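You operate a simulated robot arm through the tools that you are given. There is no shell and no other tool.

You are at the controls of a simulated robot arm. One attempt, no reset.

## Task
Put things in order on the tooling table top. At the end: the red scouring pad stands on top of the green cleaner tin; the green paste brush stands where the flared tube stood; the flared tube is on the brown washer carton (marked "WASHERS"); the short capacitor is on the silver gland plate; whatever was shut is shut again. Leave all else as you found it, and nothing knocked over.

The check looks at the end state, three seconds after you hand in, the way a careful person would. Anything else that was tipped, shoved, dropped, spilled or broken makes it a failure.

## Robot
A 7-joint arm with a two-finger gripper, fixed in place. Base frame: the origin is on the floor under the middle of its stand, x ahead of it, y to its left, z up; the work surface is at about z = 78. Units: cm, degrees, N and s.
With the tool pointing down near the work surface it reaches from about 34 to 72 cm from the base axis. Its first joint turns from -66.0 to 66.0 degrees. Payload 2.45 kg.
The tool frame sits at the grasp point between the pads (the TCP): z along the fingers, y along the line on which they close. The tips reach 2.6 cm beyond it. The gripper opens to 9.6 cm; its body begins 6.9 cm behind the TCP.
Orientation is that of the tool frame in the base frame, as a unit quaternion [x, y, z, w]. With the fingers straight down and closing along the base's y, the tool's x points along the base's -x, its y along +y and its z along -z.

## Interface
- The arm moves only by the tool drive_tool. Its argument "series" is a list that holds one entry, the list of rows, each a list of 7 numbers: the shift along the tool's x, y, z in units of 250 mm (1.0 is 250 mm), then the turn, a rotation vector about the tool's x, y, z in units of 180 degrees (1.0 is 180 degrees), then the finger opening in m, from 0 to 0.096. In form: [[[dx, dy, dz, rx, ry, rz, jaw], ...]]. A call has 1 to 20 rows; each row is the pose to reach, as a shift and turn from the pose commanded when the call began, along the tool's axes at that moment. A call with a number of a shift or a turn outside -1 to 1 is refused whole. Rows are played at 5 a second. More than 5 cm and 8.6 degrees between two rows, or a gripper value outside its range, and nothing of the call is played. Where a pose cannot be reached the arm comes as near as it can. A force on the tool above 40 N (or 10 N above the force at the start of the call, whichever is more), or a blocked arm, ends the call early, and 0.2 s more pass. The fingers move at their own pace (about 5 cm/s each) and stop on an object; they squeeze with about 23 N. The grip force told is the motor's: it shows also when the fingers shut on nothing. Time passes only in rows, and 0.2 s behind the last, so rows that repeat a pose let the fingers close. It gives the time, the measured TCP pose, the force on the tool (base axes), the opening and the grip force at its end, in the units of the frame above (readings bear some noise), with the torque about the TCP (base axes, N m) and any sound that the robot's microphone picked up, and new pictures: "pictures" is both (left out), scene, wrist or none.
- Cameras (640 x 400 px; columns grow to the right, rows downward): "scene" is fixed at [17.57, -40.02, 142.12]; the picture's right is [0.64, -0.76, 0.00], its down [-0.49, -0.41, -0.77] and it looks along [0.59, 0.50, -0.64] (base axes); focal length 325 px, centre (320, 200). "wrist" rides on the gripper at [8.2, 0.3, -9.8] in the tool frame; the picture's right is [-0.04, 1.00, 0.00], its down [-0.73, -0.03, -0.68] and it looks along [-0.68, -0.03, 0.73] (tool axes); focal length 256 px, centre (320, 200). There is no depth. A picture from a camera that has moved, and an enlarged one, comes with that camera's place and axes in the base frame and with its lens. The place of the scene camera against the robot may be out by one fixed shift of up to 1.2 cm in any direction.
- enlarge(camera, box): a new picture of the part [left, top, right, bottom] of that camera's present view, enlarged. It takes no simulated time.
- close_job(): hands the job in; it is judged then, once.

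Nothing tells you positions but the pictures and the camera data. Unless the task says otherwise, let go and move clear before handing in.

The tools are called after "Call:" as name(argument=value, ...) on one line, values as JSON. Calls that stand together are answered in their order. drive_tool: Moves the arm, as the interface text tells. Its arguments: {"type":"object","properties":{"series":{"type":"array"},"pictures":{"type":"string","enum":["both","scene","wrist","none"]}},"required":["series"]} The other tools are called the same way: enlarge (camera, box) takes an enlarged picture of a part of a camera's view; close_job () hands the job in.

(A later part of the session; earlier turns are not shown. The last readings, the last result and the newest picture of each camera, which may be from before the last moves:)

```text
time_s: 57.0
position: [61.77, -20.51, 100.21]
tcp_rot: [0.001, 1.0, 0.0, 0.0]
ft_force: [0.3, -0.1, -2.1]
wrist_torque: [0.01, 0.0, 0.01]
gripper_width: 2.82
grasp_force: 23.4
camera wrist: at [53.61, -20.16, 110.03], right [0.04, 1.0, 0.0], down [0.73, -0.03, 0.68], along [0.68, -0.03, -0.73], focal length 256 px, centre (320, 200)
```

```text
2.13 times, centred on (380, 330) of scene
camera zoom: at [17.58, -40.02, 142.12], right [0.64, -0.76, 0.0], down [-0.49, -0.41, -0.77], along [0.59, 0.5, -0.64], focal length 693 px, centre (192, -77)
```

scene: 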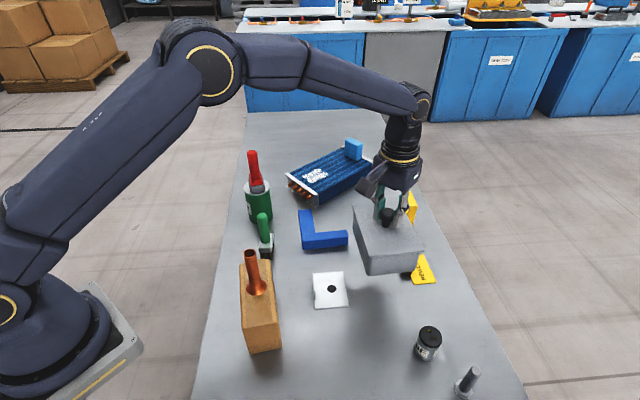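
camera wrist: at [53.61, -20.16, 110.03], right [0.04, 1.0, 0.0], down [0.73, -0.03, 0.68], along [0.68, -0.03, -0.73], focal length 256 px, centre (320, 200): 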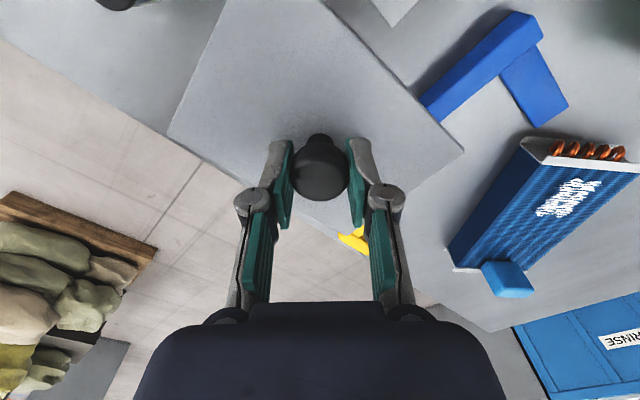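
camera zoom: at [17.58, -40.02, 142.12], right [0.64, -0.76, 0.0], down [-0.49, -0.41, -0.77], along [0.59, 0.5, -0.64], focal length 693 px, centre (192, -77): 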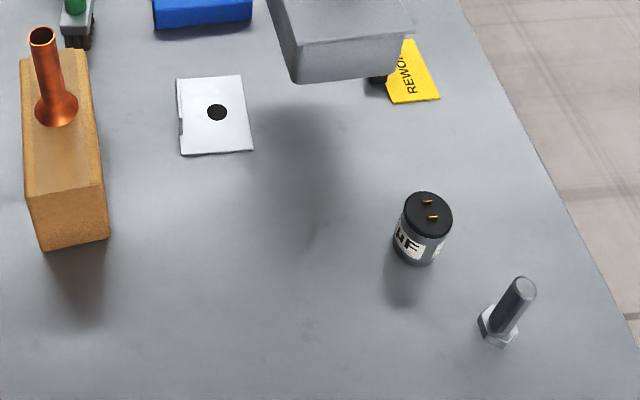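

The grey piece is a hollow-looking cover about 6.5 cm tall that was lifted whole; the part of the table under its near end isn't in the scene camera's view, so something short may still be there. I'll set the cover down here carefully first, creeping at the end.

Call:
drive_tool(series=[[[0, 0, 0.1, 0, 0, 0, 0.01], [0, 0, 0.2, 0, 0, 0, 0.01], [0, 0, 0.3, 0, 0, 0, 0.01], [0, 0, 0.38, 0, 0, 0, 0.01], [0, 0, 0.43, 0, 0, 0, 0.01], [0, 0, 0.445, 0, 0, 0, 0.01], [0, 0, 0.445, 0, 0, 0, 0.01]]], pictures="both")

Call:
enlarge(camera="scene", box=[300, 200, 460, 330])

Call:
enlarge(camera="wrist", box=[150, 0, 480, 240])

```text
time_s: 58.6
position: [61.8, -20.36, 89.01]
tcp_rot: [-0.002, 1.0, 0.0, 0.0]
ft_force: [0.2, -1.4, -2.3]
wrist_torque: [0.04, -0.03, -0.02]
gripper_width: 2.81
grasp_force: 22.4
camera wrist: at [53.66, -20.07, 98.88], right [0.04, 1.0, 0.0], down [0.73, -0.03, 0.68], along [0.68, -0.03, -0.73], focal length 256 px, centre (320, 200)
```

scene: 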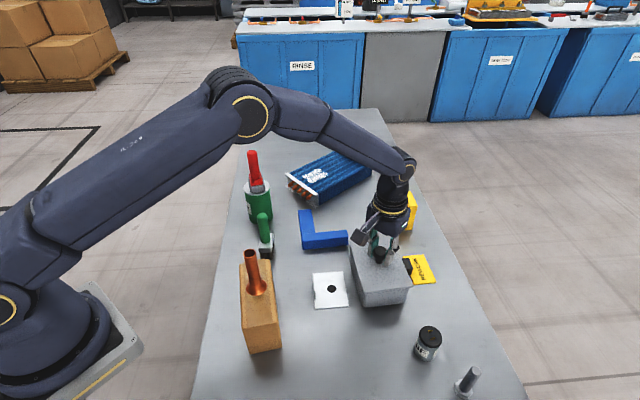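
wrist: 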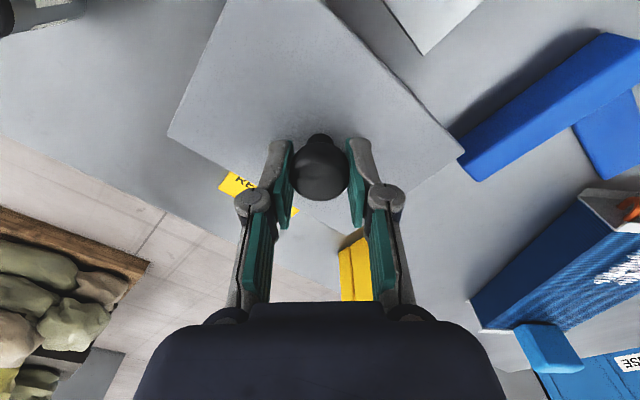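

```text
3.08 times, centred on (380, 265) of scene
camera zoom: at [17.58, -40.02, 142.12], right [0.64, -0.76, 0.0], down [-0.49, -0.41, -0.77], along [0.59, 0.5, -0.64], focal length 1000 px, centre (135, 0)
```

zoom: 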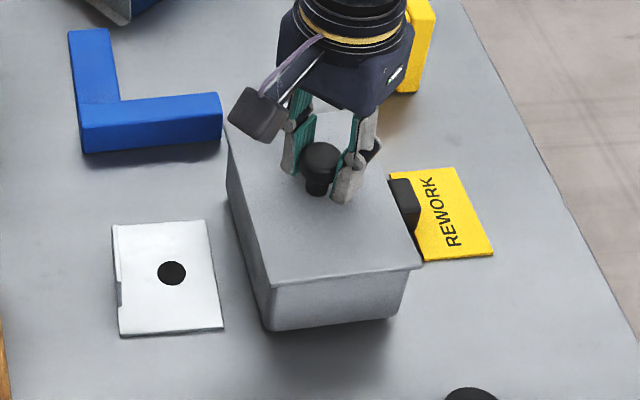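

```text
1.67 times, centred on (315, 120) of wrist
camera zoom: at [53.66, -20.07, 98.88], right [0.04, 1.0, 0.0], down [0.73, -0.03, 0.68], along [0.68, -0.03, -0.73], focal length 427 px, centre (328, 333)
```

zoom: 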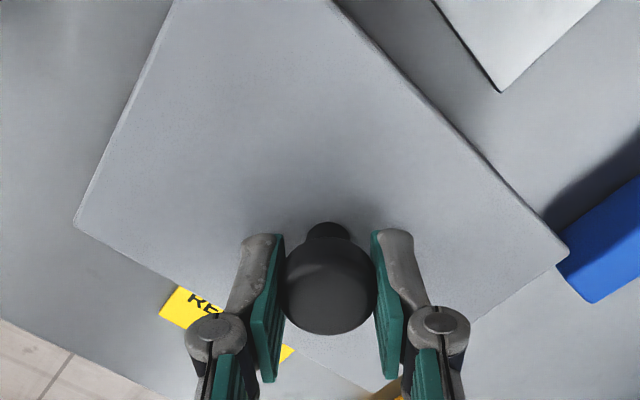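

Clear gaps remain on both the plate side and the tag side. I'll creep the last centimetre down until it touches.

Call:
drive_tool(series=[[[0, 0, 0.012, 0, 0, 0, 0.01], [0, 0, 0.022, 0, 0, 0, 0.01], [0, 0, 0.03, 0, 0, 0, 0.01], [0, 0, 0.03, 0, 0, 0, 0.01]]], pictures="none")

```text
time_s: 59.6
position: [61.84, -20.59, 88.3]
tcp_rot: [0.0, 1.0, 0.0, 0.001]
ft_force: [0.7, 0.2, -4.3]
wrist_torque: [0.01, -0.01, 0.04]
gripper_width: 2.81
grasp_force: 23.0
```

Call:
drive_tool(series=[[[0, 0, 0.005, 0, 0, 0, 0.01], [0, 0, 0.005, 0, 0, 0, 0.01]]], pictures="none")

```text
time_s: 60.2
position: [61.73, -20.5, 88.26]
tcp_rot: [0.0, 1.0, 0.0, 0.0]
ft_force: [-1.9, 1.5, 5.7]
wrist_torque: [0.06, 0.24, -0.08]
gripper_width: 2.84
grasp_force: 22.9
```

The cover rests on the table. I'll release, rise, and go look at where it stood.

Call:
drive_tool(series=[[[0, 0, 0, 0, 0, 0, 0.03], [0, 0, 0, 0, 0, 0, 0.05], [0, 0, 0, 0, 0, 0, 0.07], [0, 0, -0.02, 0, 0, 0, 0.07], [0, 0, -0.12, 0, 0, 0, 0.07], [0, 0, -0.25, 0, 0, 0, 0.07], [0, 0, -0.38, 0, 0, 0, 0.07], [0, 0, -0.5, 0, 0, 0, 0.07], [0.1, -0.05, -0.56, 0, 0, 0, 0.07], [0.25, -0.1, -0.6, 0, 0, 0, 0.07], [0.4, -0.14, -0.6, 0, 0, 0, 0.07], [0.56, -0.18, -0.6, 0, 0, 0, 0.07], [0.72, -0.22, -0.6, 0, 0, 0, 0.07], [0.88, -0.26, -0.6, 0, 0, 0, 0.07], [0.98, -0.3, -0.6, 0, 0, 0, 0.07], [0.98, -0.3, -0.6, 0, 0, 0, 0.07]]], pictures="both")

Call:
enlarge(camera="wrist", box=[100, 0, 500, 200])

Call:
enlarge(camera="scene", box=[300, 200, 460, 330])

```text
time_s: 63.6
position: [37.04, -28.21, 103.23]
tcp_rot: [-0.001, 1.0, 0.0, 0.001]
ft_force: [0.5, -0.2, -0.1]
wrist_torque: [0.02, 0.0, 0.04]
gripper_width: 6.99
grasp_force: 0.0
camera wrist: at [28.91, -27.75, 113.06], right [0.04, 1.0, 0.0], down [0.73, -0.03, 0.68], along [0.68, -0.03, -0.73], focal length 256 px, centre (320, 200)
```

scene: 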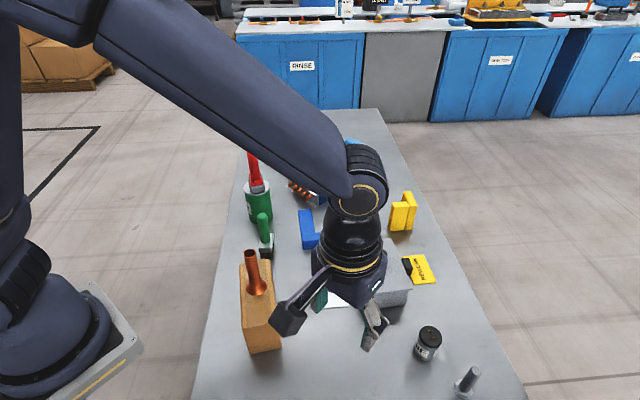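
wrist: 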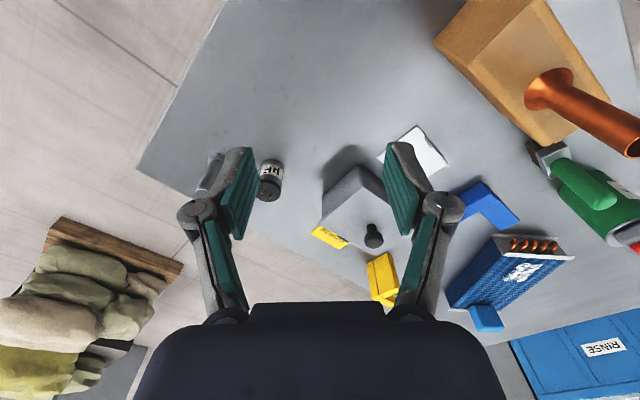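

```text
1.60 times, centred on (300, 100) of wrist
camera zoom: at [28.91, -27.75, 113.06], right [0.04, 1.0, 0.0], down [0.73, -0.03, 0.68], along [0.68, -0.03, -0.73], focal length 410 px, centre (352, 360)
```

zoom: 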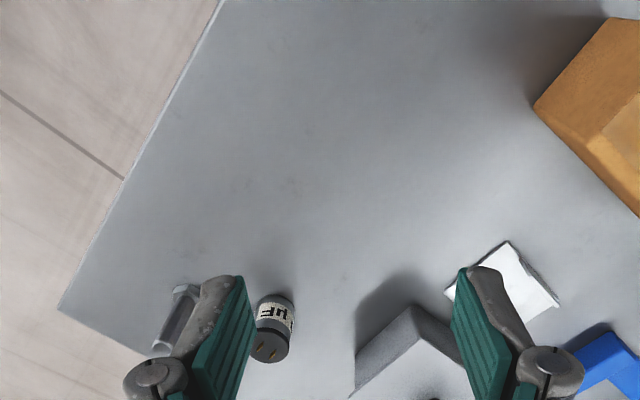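

```text
3.08 times, centred on (380, 265) of scene
camera zoom: at [17.57, -40.02, 142.12], right [0.64, -0.76, 0.0], down [-0.49, -0.41, -0.77], along [0.59, 0.5, -0.64], focal length 1000 px, centre (135, 0)
```

zoom: 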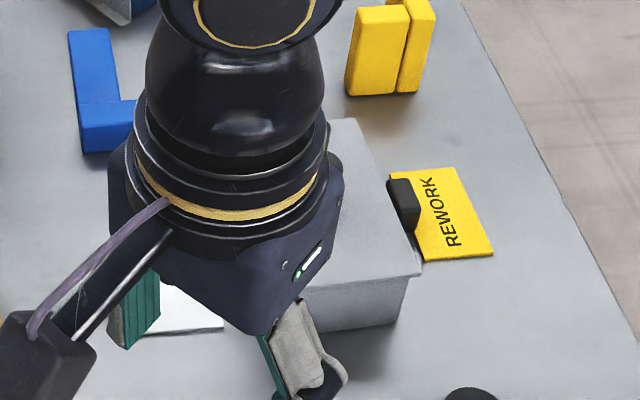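

Nothing was under it, so this is a box with a lid that stayed attached when I lifted straight up — likely hinged, sliding or tight. I'll inspect the box closely for hinges or seams.

Call:
drive_tool(series=[[[-0.1, 0.06, 0.02, 0, 0, 0, 0.07], [-0.22, 0.12, 0.06, 0, 0, 0, 0.07], [-0.34, 0.18, 0.12, 0, 0, 0, 0.07], [-0.46, 0.24, 0.2, 0, 0, 0, 0.07], [-0.5, 0.28, 0.26, 0, 0, 0, 0.07], [-0.5, 0.28, 0.26, 0, 0, 0, 0.07]]], pictures="both")

Call:
enlarge(camera="wrist", box=[220, 80, 420, 240])

Call:
enlarge(camera="scene", box=[330, 220, 430, 320])

```text
time_s: 65.0
position: [49.8, -21.03, 96.76]
tcp_rot: [0.0, 1.0, -0.001, 0.0]
ft_force: [0.2, 0.3, -0.7]
wrist_torque: [0.03, -0.01, 0.0]
gripper_width: 7.01
grasp_force: 0.0
camera wrist: at [41.74, -20.6, 106.63], right [0.04, 1.0, 0.0], down [0.73, -0.03, 0.68], along [0.68, -0.03, -0.73], focal length 256 px, centre (320, 200)
```

scene: 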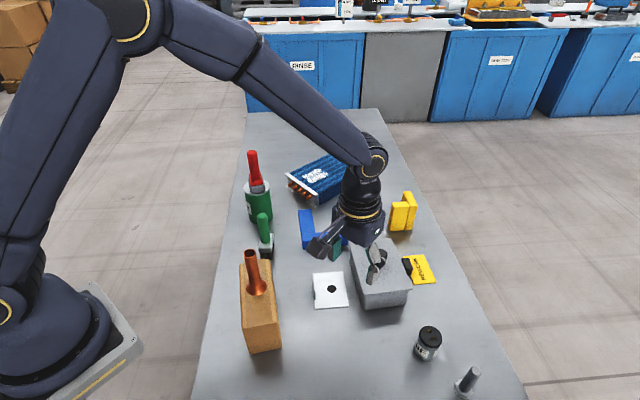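
wrist: 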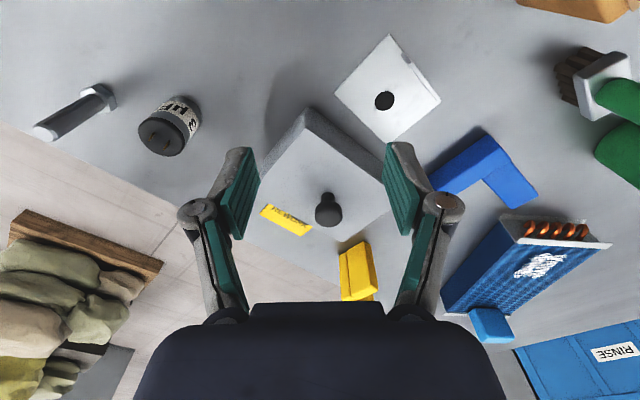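

```text
2.50 times, centred on (320, 160) of wrist
camera zoom: at [41.74, -20.6, 106.63], right [0.04, 1.0, 0.0], down [0.73, -0.03, 0.68], along [0.68, -0.03, -0.73], focal length 640 px, centre (320, 300)
```

zoom: 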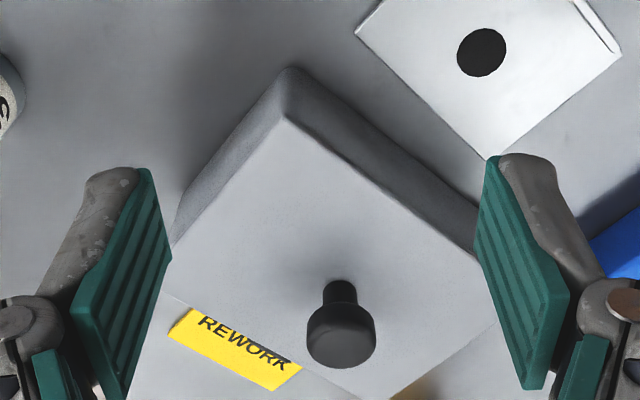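

```text
4.00 times, centred on (380, 270) of scene
camera zoom: at [17.58, -40.02, 142.12], right [0.64, -0.76, 0.0], down [-0.49, -0.41, -0.77], along [0.59, 0.5, -0.64], focal length 1300 px, centre (80, -80)
```

zoom: 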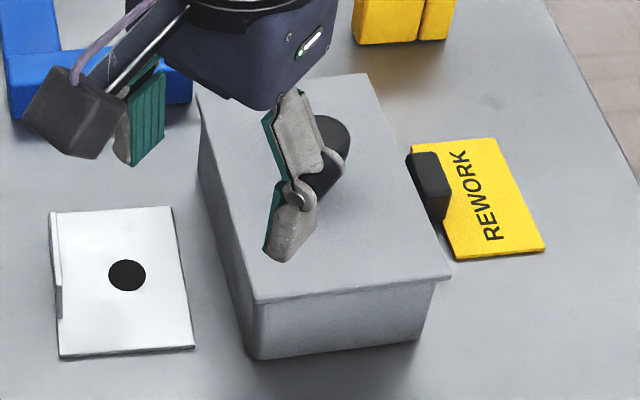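

No hinge or rail is visible, and the lid is a thin plate slightly overhanging the body. I'll grip the knob again with the box resting on the table and see how the lid behaves under small, gentle moves.

Call:
drive_tool(series=[[[-0.12, 0.005, 0, 0, 0, 0, 0.07], [-0.26, 0.01, 0, 0, 0, 0, 0.07], [-0.4, 0.015, 0, 0, 0, 0, 0.07], [-0.48, 0.02, 0.02, 0, 0, 0, 0.07], [-0.48, 0.02, 0.12, 0, 0, 0, 0.07], [-0.48, 0.02, 0.22, 0, 0, 0, 0.07], [-0.48, 0.02, 0.3, 0, 0, 0, 0.07], [-0.48, 0.02, 0.34, 0, 0, 0, 0.07], [-0.48, 0.02, 0.34, 0, 0, 0, 0.04], [-0.48, 0.02, 0.34, 0, 0, 0, 0.01], [-0.48, 0.02, 0.34, 0, 0, 0, 0.01], [-0.48, 0.02, 0.34, 0, 0, 0, 0.01]]], pictures="scene")

Call:
enlarge(camera="scene", box=[330, 220, 430, 320])

```text
time_s: 67.6
position: [61.88, -20.57, 88.22]
tcp_rot: [0.001, 1.0, 0.001, -0.001]
ft_force: [0.5, 0.0, 0.6]
wrist_torque: [0.02, -0.04, -0.06]
gripper_width: 2.83
grasp_force: 23.3
```

scene: 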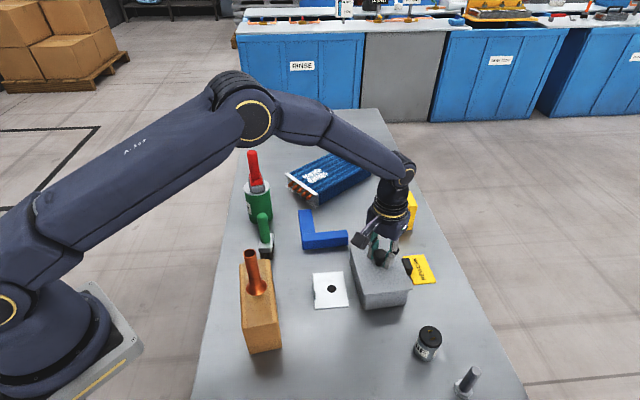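

```text
4.00 times, centred on (380, 270) of scene
camera zoom: at [17.58, -40.02, 142.12], right [0.64, -0.76, 0.0], down [-0.49, -0.41, -0.77], along [0.59, 0.5, -0.64], focal length 1300 px, centre (80, -80)
```

zoom: 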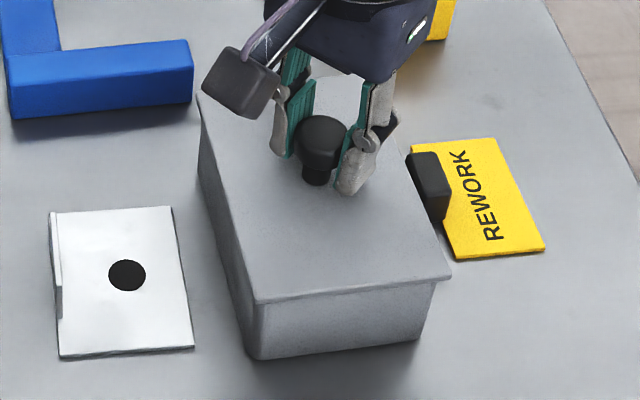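

The knob is held, box still on the table. First test: slide the knob about 1.2 cm along the box's long axis toward the robot with a light downward press.

Call:
drive_tool(series=[[[0, 0, 0.004, 0, 0, 0, 0.01], [0.008, -0.009, 0.004, 0, 0, 0, 0.01], [0.016, -0.018, 0.004, 0, 0, 0, 0.01], [0.024, -0.0265, 0.004, 0, 0, 0, 0.01], [0.0324, -0.0354, 0.004, 0, 0, 0, 0.01], [0.0324, -0.0354, 0.004, 0, 0, 0, 0.01]]], pictures="scene")

Call:
enlarge(camera="scene", box=[330, 220, 430, 320])

```text
time_s: 69.0
position: [60.87, -21.26, 88.06]
tcp_rot: [-0.001, 1.0, -0.001, 0.0]
ft_force: [2.2, 4.9, 14.9]
wrist_torque: [0.09, 0.07, -0.01]
gripper_width: 2.81
grasp_force: 22.9
```

scene: 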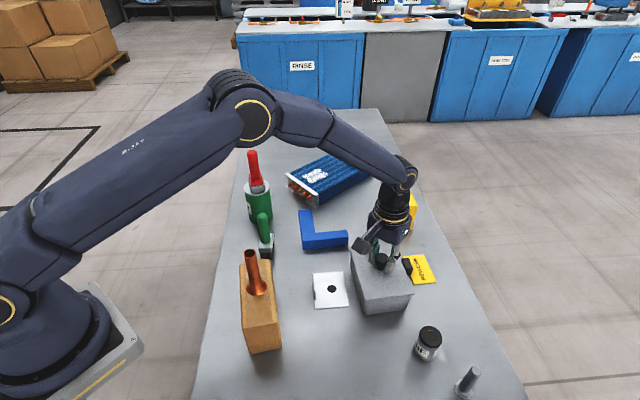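

```text
4.00 times, centred on (380, 270) of scene
camera zoom: at [17.55, -40.0, 142.13], right [0.64, -0.76, 0.0], down [-0.49, -0.41, -0.77], along [0.59, 0.5, -0.64], focal length 1300 px, centre (80, -80)
```

zoom: 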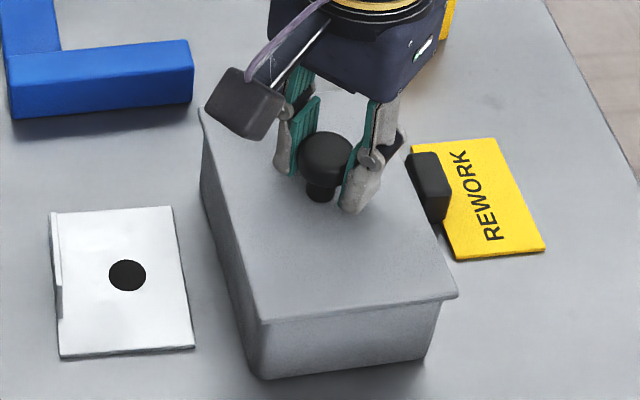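

The whole box slid along, so no slide that way. I'll push back the same distance, which tests the opposite direction too.

Call:
drive_tool(series=[[[-0.008, 0.009, 0, 0, 0, 0, 0.01], [-0.016, 0.018, 0, 0, 0, 0, 0.01], [-0.024, 0.0265, 0, 0, 0, 0, 0.01], [-0.0324, 0.0354, 0, 0, 0, 0, 0.01], [-0.0324, 0.0354, 0, 0, 0, 0, 0.01]]], pictures="scene")

Call:
enlarge(camera="scene", box=[330, 220, 430, 320])

```text
time_s: 70.2
position: [61.81, -20.37, 87.99]
tcp_rot: [-0.001, 1.0, 0.0, 0.0]
ft_force: [-1.0, -0.4, 0.7]
wrist_torque: [-0.06, 0.16, 0.02]
gripper_width: 2.83
grasp_force: 23.0
```

scene: 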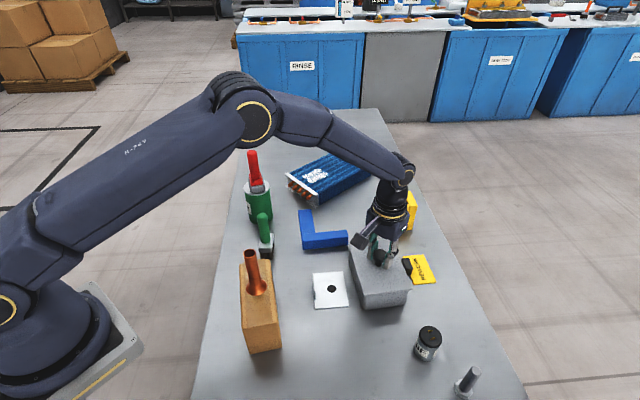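

```text
4.00 times, centred on (380, 270) of scene
camera zoom: at [17.57, -40.02, 142.12], right [0.64, -0.76, 0.0], down [-0.49, -0.41, -0.77], along [0.59, 0.5, -0.64], focal length 1300 px, centre (80, -80)
```

zoom: 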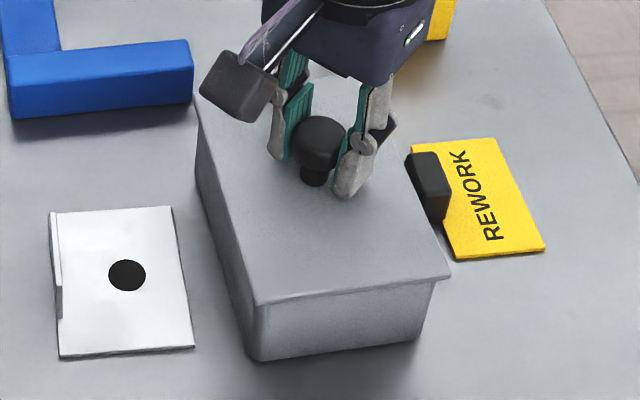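

No independent sliding along the long axis. Next I'll test for a hinge: a small 6° tilt of the knob about the left long edge of the lid, watching whether the body stays flat.

Call:
drive_tool(series=[[[0.0038, 0.0035, -0.0072, 0.0075, -0.0082, 0, 0.01], [0.0078, 0.0071, -0.0142, 0.015, -0.0164, 0, 0.01], [0.012, 0.0109, -0.0209, 0.0225, -0.0246, 0, 0.01], [0.012, 0.0109, -0.0209, 0.0225, -0.0246, 0, 0.01]]], pictures="scene")

Call:
enlarge(camera="scene", box=[330, 220, 430, 320])

```text
time_s: 71.2
position: [61.37, -20.27, 88.59]
tcp_rot: [0.0, 0.999, -0.035, 0.039]
ft_force: [-0.4, -0.7, 0.3]
wrist_torque: [0.02, -0.01, -0.02]
gripper_width: 2.82
grasp_force: 22.1
heard: snap
```

scene: 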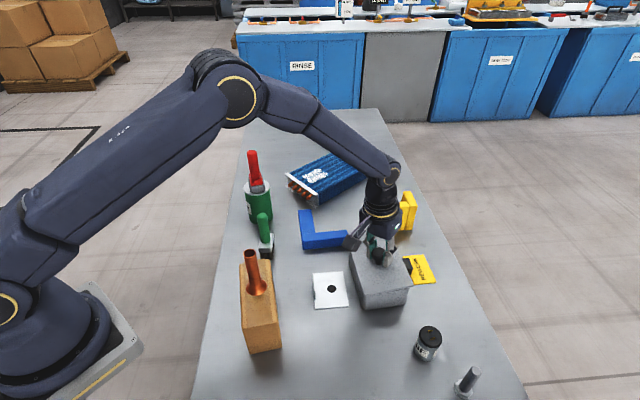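

```text
4.00 times, centred on (380, 270) of scene
camera zoom: at [17.58, -40.02, 142.12], right [0.64, -0.76, 0.0], down [-0.49, -0.41, -0.77], along [0.59, 0.5, -0.64], focal length 1300 px, centre (80, -80)
```

zoom: 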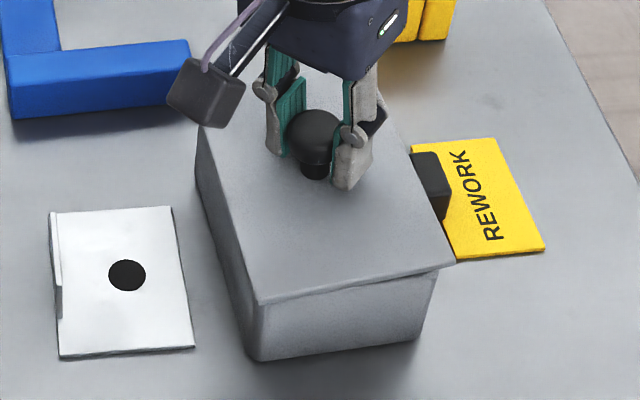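

A "snap" was heard and the lid's right side has risen while the body stayed flat: it's a snap-fit lid that has popped loose. I'll lift gently and check that the body stays on the table.

Call:
drive_tool(series=[[[-0.0008, -0.0007, -0.01, 0, 0, 0, 0.01], [-0.0015, -0.0014, -0.02, 0, 0, 0, 0.01], [-0.0031, -0.0028, -0.04, 0, 0, 0, 0.01], [-0.0046, -0.0042, -0.06, 0, 0, 0, 0.01], [-0.0046, -0.0042, -0.06, 0, 0, 0, 0.01]]], pictures="scene")

Call:
enlarge(camera="scene", box=[330, 220, 430, 320])

```text
time_s: 72.4
position: [61.29, -20.25, 90.07]
tcp_rot: [0.0, 0.999, -0.036, 0.039]
ft_force: [-0.2, -0.1, -0.1]
wrist_torque: [0.02, 0.03, 0.03]
gripper_width: 2.8
grasp_force: 22.9
```

scene: 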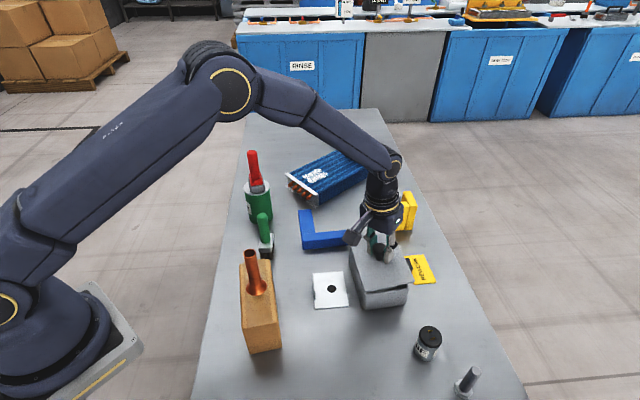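

```text
4.00 times, centred on (380, 270) of scene
camera zoom: at [17.58, -40.02, 142.12], right [0.64, -0.76, 0.0], down [-0.49, -0.41, -0.77], along [0.59, 0.5, -0.64], focal length 1300 px, centre (80, -80)
```

zoom: 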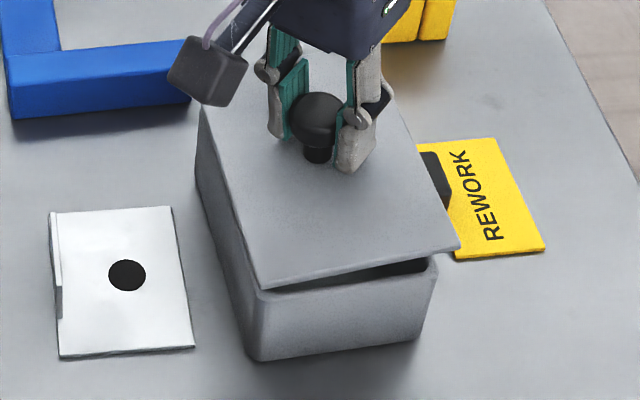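

The lid is free and the body stays put, open. I'll raise the lid, level it, and look into the box.

Call:
drive_tool(series=[[[-0.0062, -0.0056, -0.08, 0, 0, 0, 0.01], [-0.0123, -0.0113, -0.159, -0.0075, 0.0082, 0, 0.01], [-0.0185, -0.017, -0.239, -0.015, 0.0164, 0, 0.01], [-0.0246, -0.0226, -0.318, -0.0225, 0.0246, 0, 0.01], [-0.0246, -0.0226, -0.318, -0.0225, 0.0246, 0, 0.01]]], pictures="both")

Call:
enlarge(camera="scene", box=[330, 180, 450, 320])

```text
time_s: 73.6
position: [61.3, -20.29, 98.22]
tcp_rot: [-0.001, 1.0, 0.0, 0.0]
ft_force: [0.1, -0.6, 0.0]
wrist_torque: [0.01, -0.03, -0.02]
gripper_width: 2.81
grasp_force: 22.8
camera wrist: at [53.19, -19.96, 108.06], right [0.04, 1.0, 0.0], down [0.73, -0.03, 0.68], along [0.68, -0.03, -0.73], focal length 256 px, centre (320, 200)
```

scene: 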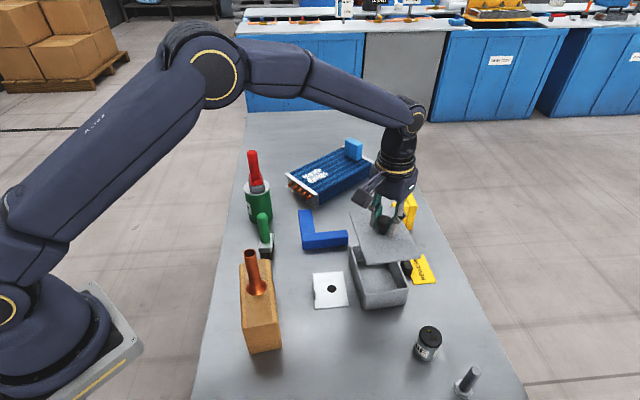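
wrist: 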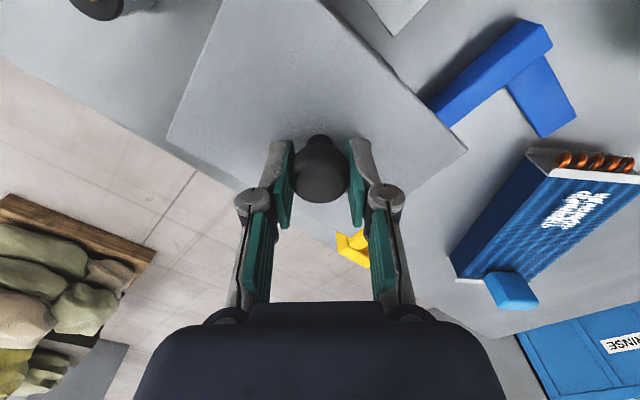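

```text
2.86 times, centred on (390, 250) of scene
camera zoom: at [17.58, -40.02, 142.12], right [0.64, -0.76, 0.0], down [-0.49, -0.41, -0.77], along [0.59, 0.5, -0.64], focal length 928 px, centre (120, 57)
```

zoom: 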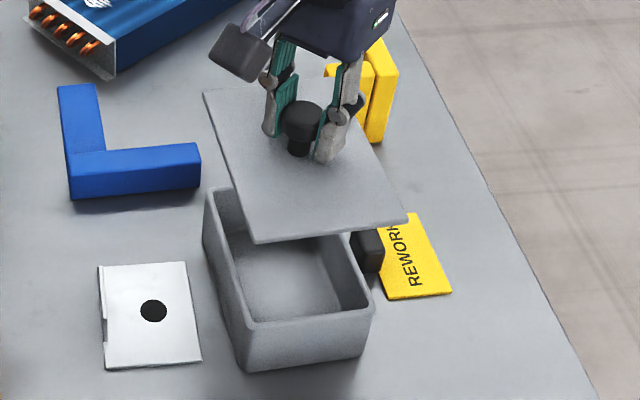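

The box looks empty in the visible half; I'll carry the lid back over the box's original spot to see the rest.

Call:
drive_tool(series=[[[0.06, -0.02, 0, 0, 0, 0, 0.01], [0.17, -0.055, 0, 0, 0, 0, 0.01], [0.3, -0.097, 0, 0, 0, 0, 0.01], [0.44, -0.142, 0, 0, 0, 0, 0.01], [0.58, -0.187, 0, 0, 0, 0, 0.01], [0.71, -0.229, 0, 0, 0, 0, 0.01], [0.82, -0.265, 0, 0, 0, 0, 0.01], [0.892, -0.288, 0, 0, 0, 0, 0.01], [0.892, -0.288, 0, 0, 0, 0, 0.01]]], pictures="both")

Call:
enlarge(camera="scene", box=[330, 200, 430, 320])

Call:
enlarge(camera="wrist", box=[220, 100, 480, 280])

```text
time_s: 75.6
position: [39.08, -27.28, 98.29]
tcp_rot: [-0.001, 1.0, 0.0, -0.001]
ft_force: [0.7, 0.3, -0.6]
wrist_torque: [0.03, 0.01, 0.02]
gripper_width: 2.76
grasp_force: 23.2
camera wrist: at [31.03, -26.96, 108.16], right [0.04, 1.0, 0.0], down [0.73, -0.03, 0.68], along [0.68, -0.03, -0.73], focal length 256 px, centre (320, 200)
```

scene: 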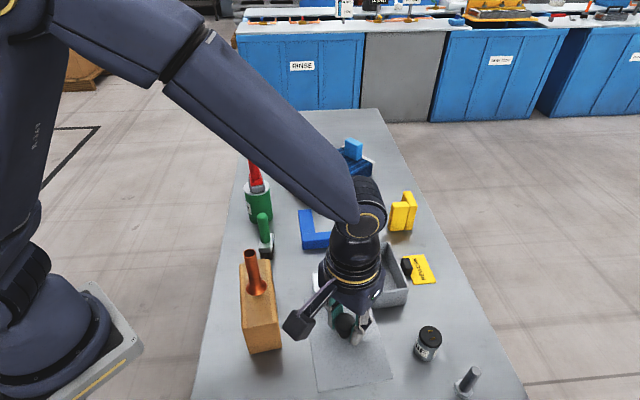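
wrist: 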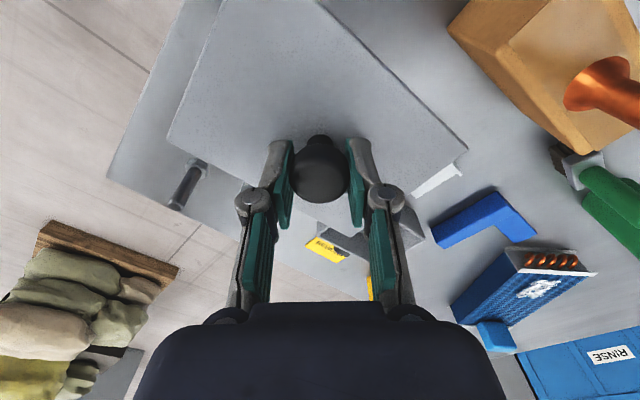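

```text
3.33 times, centred on (380, 260) of scene
camera zoom: at [17.57, -40.02, 142.12], right [0.64, -0.76, 0.0], down [-0.49, -0.41, -0.77], along [0.59, 0.5, -0.64], focal length 1083 px, centre (120, 0)
```

zoom: 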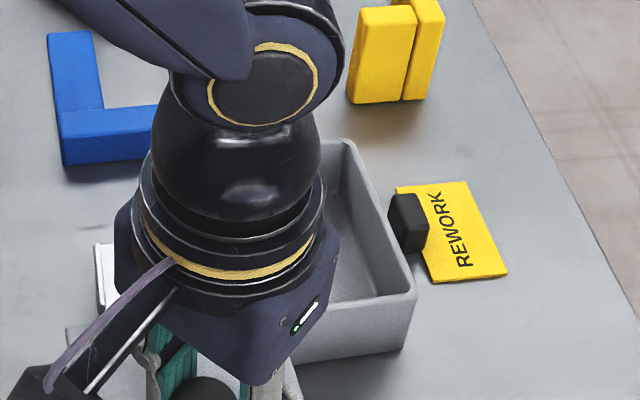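

```text
2.22 times, centred on (350, 190) of wrist
camera zoom: at [31.03, -26.96, 108.16], right [0.04, 1.0, 0.0], down [0.73, -0.03, 0.68], along [0.68, -0.03, -0.73], focal length 569 px, centre (253, 222)
```

zoom: 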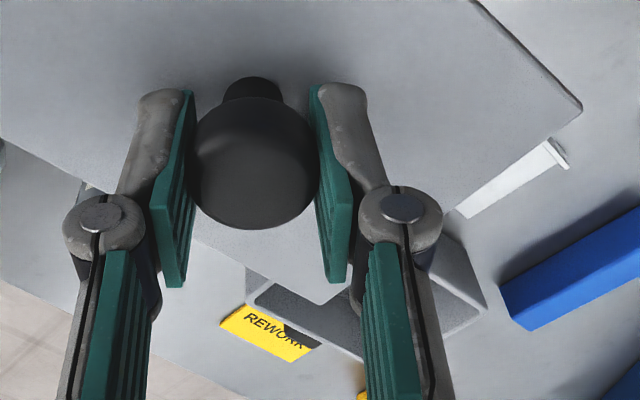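

What I can see inside is bare, but the arm blocks part of the view. I'll raise the lid higher and swing it to the left, out of the scene camera's line.

Call:
drive_tool(series=[[[0, 0, -0.12, 0, 0, 0, 0.01], [0, 0, -0.26, 0, 0, 0, 0.01], [0, 0, -0.4, 0, 0, 0, 0.01], [0, 0.05, -0.52, 0, 0, 0, 0.01], [0, 0.16, -0.58, 0, 0, 0, 0.01], [0, 0.3, -0.6, 0, 0, 0, 0.01], [0, 0.44, -0.6, 0, 0, 0, 0.01], [0, 0.58, -0.6, 0, 0, 0, 0.01], [0, 0.72, -0.6, 0, 0, 0, 0.01], [0, 0.84, -0.6, 0, 0, 0, 0.01], [0, 0.92, -0.6, 0, 0, 0, 0.01], [0, 0.92, -0.6, 0, 0, 0, 0.01]]], pictures="both")

Call:
enlarge(camera="scene", box=[330, 220, 430, 320])

Call:
enlarge(camera="wrist", box=[100, 80, 340, 260])

```text
time_s: 78.2
position: [38.97, -4.56, 113.19]
tcp_rot: [-0.001, 1.0, 0.0, 0.0]
ft_force: [0.4, 0.0, 0.0]
wrist_torque: [0.0, -0.05, -0.02]
gripper_width: 2.78
grasp_force: 23.2
camera wrist: at [30.94, -4.14, 122.94], right [0.04, 1.0, 0.0], down [0.73, -0.03, 0.68], along [0.68, -0.03, -0.73], focal length 256 px, centre (320, 200)
```

scene: 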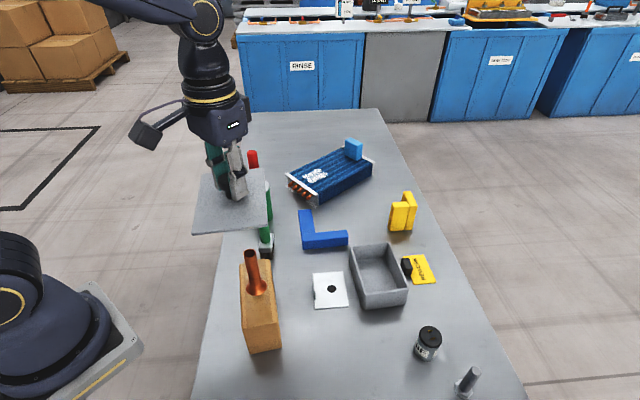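
wrist: 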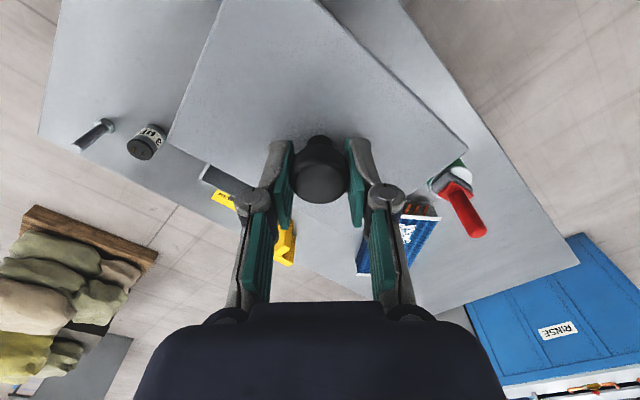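

```text
4.00 times, centred on (380, 270) of scene
camera zoom: at [17.58, -40.02, 142.12], right [0.64, -0.76, 0.0], down [-0.49, -0.41, -0.77], along [0.59, 0.5, -0.64], focal length 1300 px, centre (80, -80)
```

zoom: 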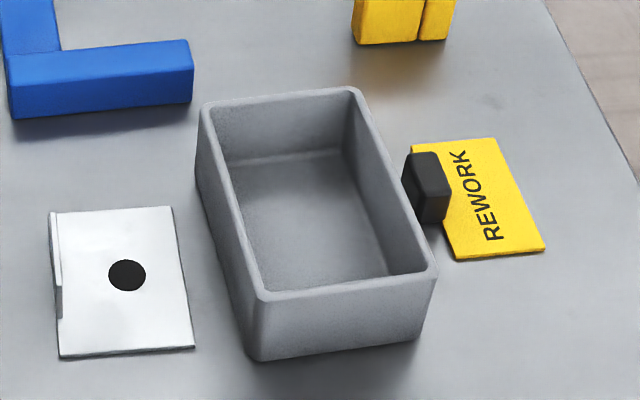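

```text
2.22 times, centred on (220, 170) of wrist
camera zoom: at [30.94, -4.14, 122.94], right [0.04, 1.0, 0.0], down [0.73, -0.03, 0.68], along [0.68, -0.03, -0.73], focal length 569 px, centre (542, 267)
```

zoom: 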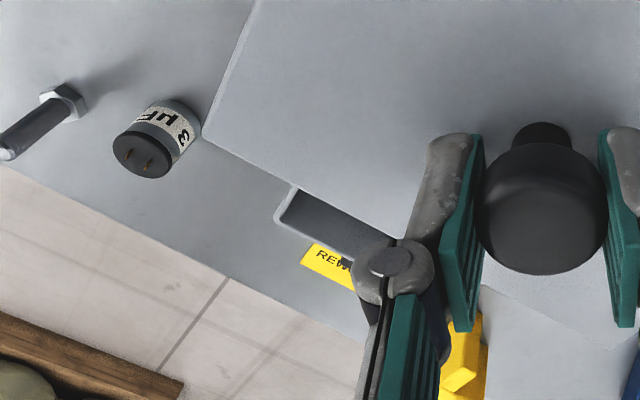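

The box is empty, so the capacitor on the table is the only one and must be the "short capacitor". I'll put the lid back on the box, snap it shut, and then return the whole box to its original spot.

Call:
drive_tool(series=[[[-0.08, -0.057, 0, 0, 0, 0, 0.01], [-0.2, -0.142, 0, 0, 0, 0, 0.01], [-0.33, -0.235, 0, 0, 0, 0, 0.01], [-0.46, -0.327, 0, 0, 0, 0, 0.01], [-0.59, -0.42, 0, 0, 0, 0, 0.01], [-0.72, -0.512, 0.04, 0, 0, 0, 0.01], [-0.83, -0.59, 0.12, 0, 0, 0, 0.01], [-0.904, -0.643, 0.24, 0, 0, 0, 0.01], [-0.904, -0.643, 0.38, 0, 0, 0, 0.01], [-0.904, -0.643, 0.52, 0, 0, 0, 0.01], [-0.904, -0.643, 0.66, 0, 0, 0, 0.01], [-0.904, -0.643, 0.76, 0, 0, 0, 0.01], [-0.904, -0.643, 0.8, 0, 0, 0, 0.01], [-0.904, -0.643, 0.8, 0, 0, 0, 0.01]]], pictures="both")

Call:
enlarge(camera="scene", box=[330, 220, 430, 320])

Call:
enlarge(camera="wrist", box=[150, 0, 480, 240])

```text
time_s: 81.2
position: [61.69, -20.49, 93.21]
tcp_rot: [0.0, 1.0, 0.0, 0.0]
ft_force: [-0.2, -1.0, -0.6]
wrist_torque: [0.0, 0.02, -0.01]
gripper_width: 2.8
grasp_force: 22.8
camera wrist: at [53.51, -20.15, 103.03], right [0.04, 1.0, 0.0], down [0.73, -0.03, 0.68], along [0.68, -0.03, -0.73], focal length 256 px, centre (320, 200)
```

scene: 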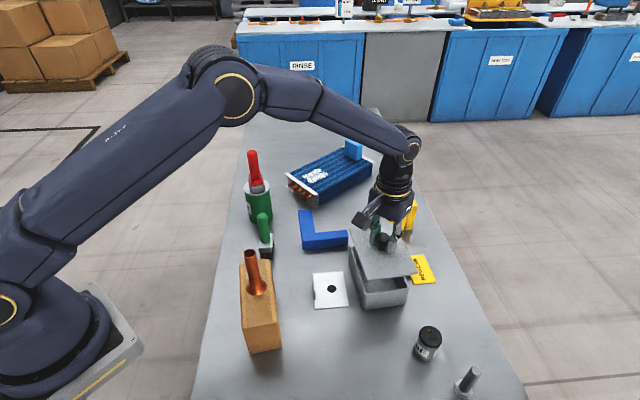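
wrist: 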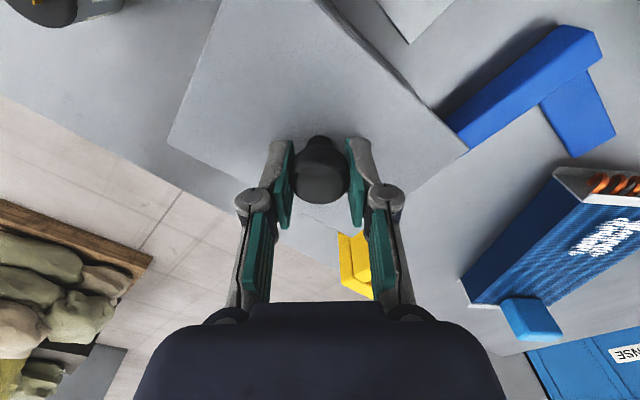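

```text
4.00 times, centred on (380, 270) of scene
camera zoom: at [17.58, -40.02, 142.12], right [0.64, -0.76, 0.0], down [-0.49, -0.41, -0.77], along [0.59, 0.5, -0.64], focal length 1300 px, centre (80, -80)
```

zoom: 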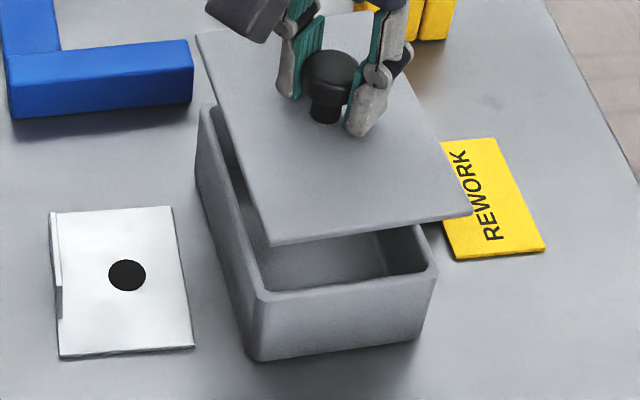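

```text
1.67 times, centred on (315, 120) of wrist
camera zoom: at [53.51, -20.15, 103.03], right [0.04, 1.0, 0.0], down [0.73, -0.03, 0.68], along [0.68, -0.03, -0.73], focal length 427 px, centre (328, 333)
```

zoom: 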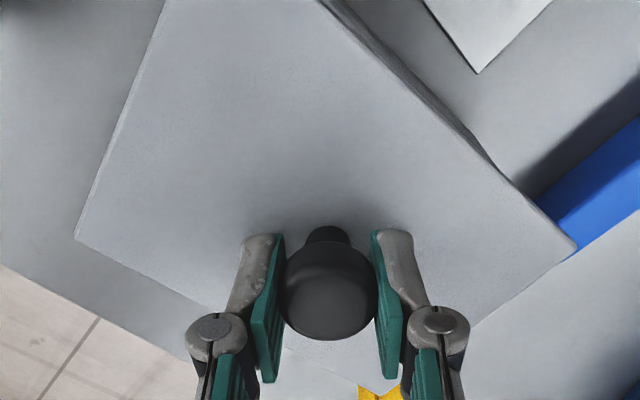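

The lid seems to have yawed about 3° in my grip when it popped. I'll zoom in to measure the lid and body orientations before seating it.

Call:
enlarge(camera="scene", box=[340, 220, 420, 270])

Call:
enlarge(camera="scene", box=[340, 265, 420, 315])

Call:
enlarge(camera="wrist", box=[300, 0, 480, 160])

```text
8.00 times, centred on (380, 245) of scene
camera zoom: at [17.58, -40.02, 142.12], right [0.64, -0.76, 0.0], down [-0.49, -0.41, -0.77], along [0.59, 0.5, -0.64], focal length 2599 px, centre (-160, -160)
```

zoom: 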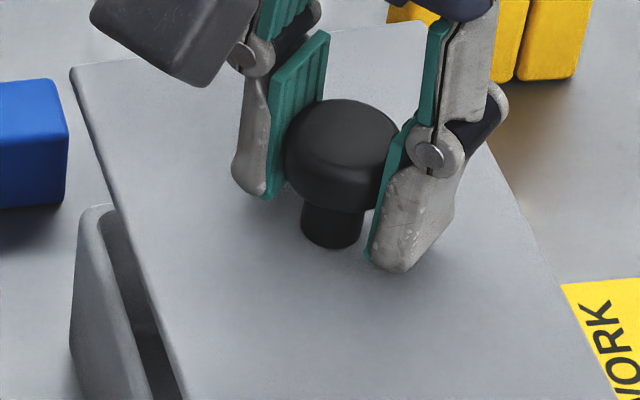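

```text
8.00 times, centred on (380, 290) of scene
camera zoom: at [17.58, -40.02, 142.12], right [0.64, -0.76, 0.0], down [-0.49, -0.41, -0.77], along [0.59, 0.5, -0.64], focal length 2599 px, centre (-160, -520)
```

zoom: 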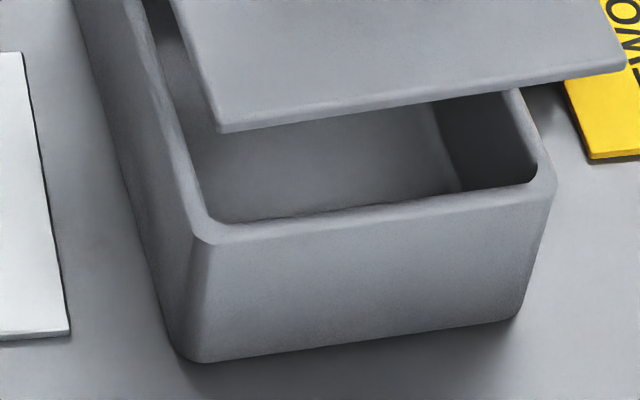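

```text
2.50 times, centred on (390, 80) of wrist
camera zoom: at [53.51, -20.15, 103.03], right [0.04, 1.0, 0.0], down [0.73, -0.03, 0.68], along [0.68, -0.03, -0.73], focal length 640 px, centre (145, 500)
```

zoom: 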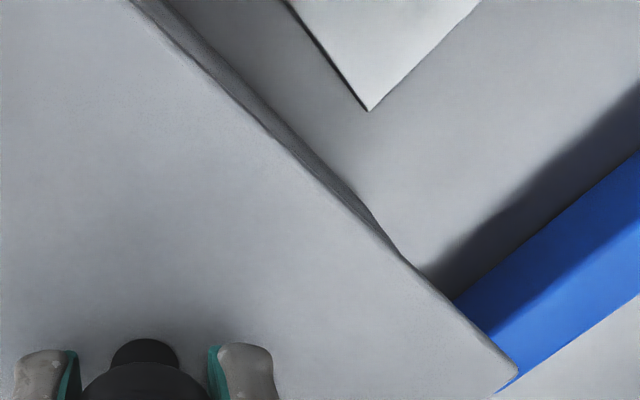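

The lid is about 2.5–3° off in yaw relative to the body. I'll rotate the tool to correct that and lower to about 1 cm above the rim.

Call:
drive_tool(series=[[[0, 0, 0.02, 0, 0, 0.007, 0.01], [0, 0, 0.05, 0, 0, 0.0145, 0.01], [0, 0, 0.1, 0, 0, 0.0145, 0.01], [0, 0, 0.14, 0, 0, 0.0145, 0.01], [0, 0, 0.155, 0, 0, 0.0145, 0.01], [0, 0, 0.155, 0, 0, 0.0145, 0.01]]], pictures="both")

Call:
enlarge(camera="scene", box=[340, 230, 420, 315])

Call:
enlarge(camera="wrist", box=[150, 0, 480, 240])

```text
time_s: 82.6
position: [61.63, -20.49, 89.14]
tcp_rot: [0.022, 1.0, 0.001, -0.001]
ft_force: [-0.9, -0.9, 0.0]
wrist_torque: [0.01, 0.03, -0.01]
gripper_width: 2.82
grasp_force: 22.8
camera wrist: at [53.52, -19.77, 99.03], right [0.08, 1.0, 0.0], down [0.73, -0.06, 0.68], along [0.68, -0.06, -0.73], focal length 256 px, centre (320, 200)
```

scene: 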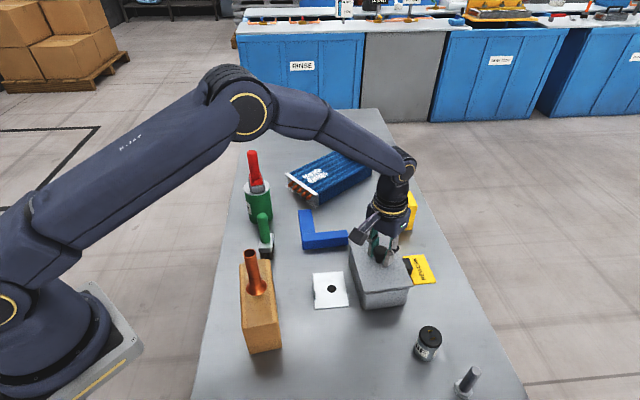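
wrist: 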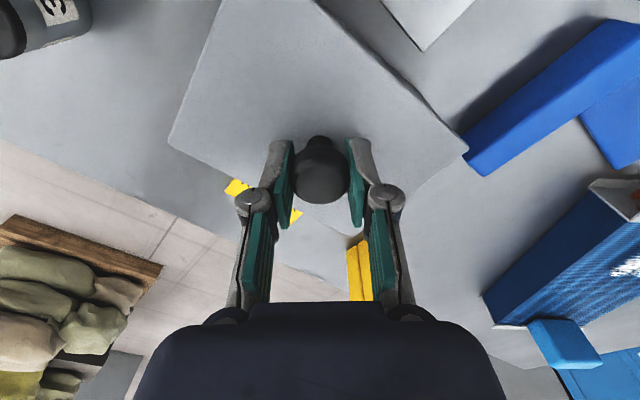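

```text
4.71 times, centred on (380, 272) of scene
camera zoom: at [17.58, -40.02, 142.12], right [0.64, -0.76, 0.0], down [-0.49, -0.41, -0.77], along [0.59, 0.5, -0.64], focal length 1529 px, centre (38, -141)
```

zoom: 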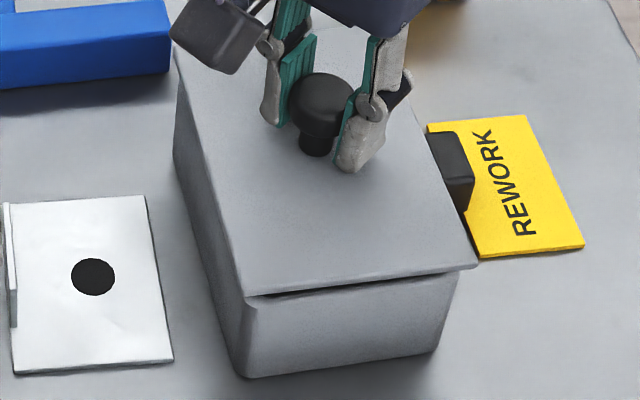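

```text
1.67 times, centred on (315, 120) of wrist
camera zoom: at [53.52, -19.77, 99.03], right [0.08, 1.0, 0.0], down [0.73, -0.06, 0.68], along [0.68, -0.06, -0.73], focal length 427 px, centre (328, 333)
```

zoom: 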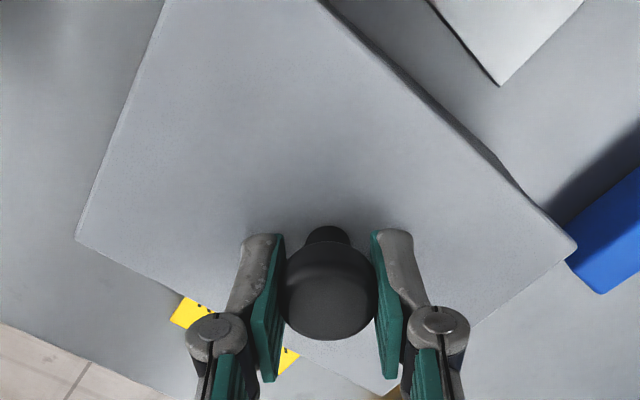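

Aligned now, roughly 1 cm above the seat. Lowering in small steps and pressing until it snaps.

Call:
drive_tool(series=[[[0, 0, 0.01, 0, 0, 0, 0.01], [0, 0, 0.02, 0, 0, 0, 0.01], [0, 0, 0.03, 0, 0, 0, 0.01], [0, 0, 0.036, 0, 0, 0, 0.01], [0, 0, 0.036, 0, 0, 0, 0.01]]], pictures="scene")

Call:
enlarge(camera="scene", box=[340, 230, 420, 315])

```text
time_s: 83.8
position: [61.58, -20.58, 88.17]
tcp_rot: [0.023, 1.0, 0.0, 0.0]
ft_force: [0.2, 0.1, -0.6]
wrist_torque: [-0.01, 0.02, -0.01]
gripper_width: 2.79
grasp_force: 23.0
```

scene: 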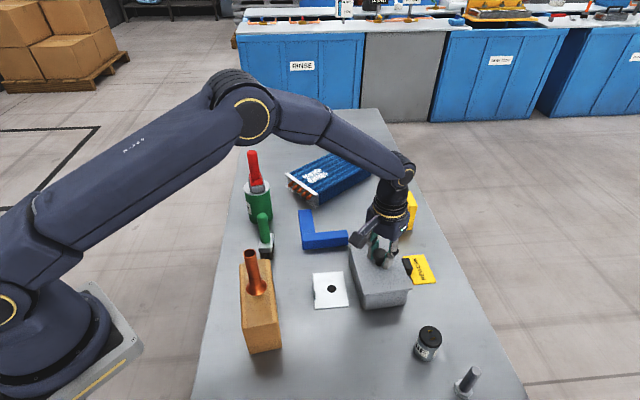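

```text
4.71 times, centred on (380, 272) of scene
camera zoom: at [17.58, -40.02, 142.12], right [0.64, -0.76, 0.0], down [-0.49, -0.41, -0.77], along [0.59, 0.5, -0.64], focal length 1529 px, centre (38, -141)
```

zoom: 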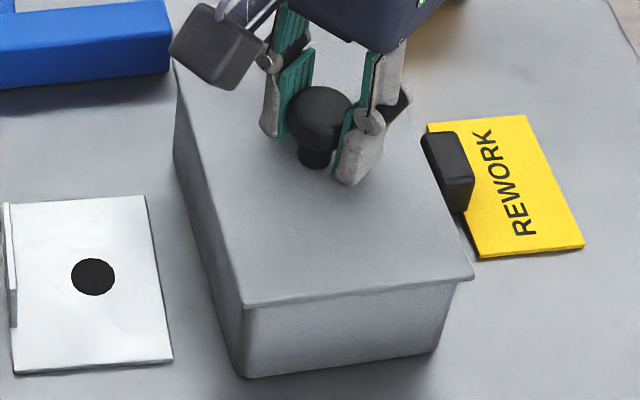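

Call:
drive_tool(series=[[[0, 0, 0.004, 0, 0, 0, 0.01], [0, 0, 0.008, 0, 0, 0, 0.01], [0, 0, 0.008, 0, 0, 0, 0.01]]], pictures="none")

```text
time_s: 84.6
position: [61.62, -20.6, 88.08]
tcp_rot: [0.022, 1.0, 0.0, 0.0]
ft_force: [0.8, -0.7, -1.5]
wrist_torque: [0.01, 0.0, 0.05]
gripper_width: 2.8
grasp_force: 22.9
```

Call:
drive_tool(series=[[[0, 0, 0.004, 0, 0, 0, 0.01], [0, 0, 0.008, 0, 0, 0, 0.01], [0, 0, 0.008, 0, 0, 0, 0.01]]], pictures="none")

```text
time_s: 85.4
position: [61.96, -20.59, 87.89]
tcp_rot: [0.023, 1.0, 0.0, 0.0]
ft_force: [-1.8, 1.5, 7.5]
wrist_torque: [-0.02, 0.13, -0.12]
gripper_width: 2.77
grasp_force: 22.6
heard: snap
```

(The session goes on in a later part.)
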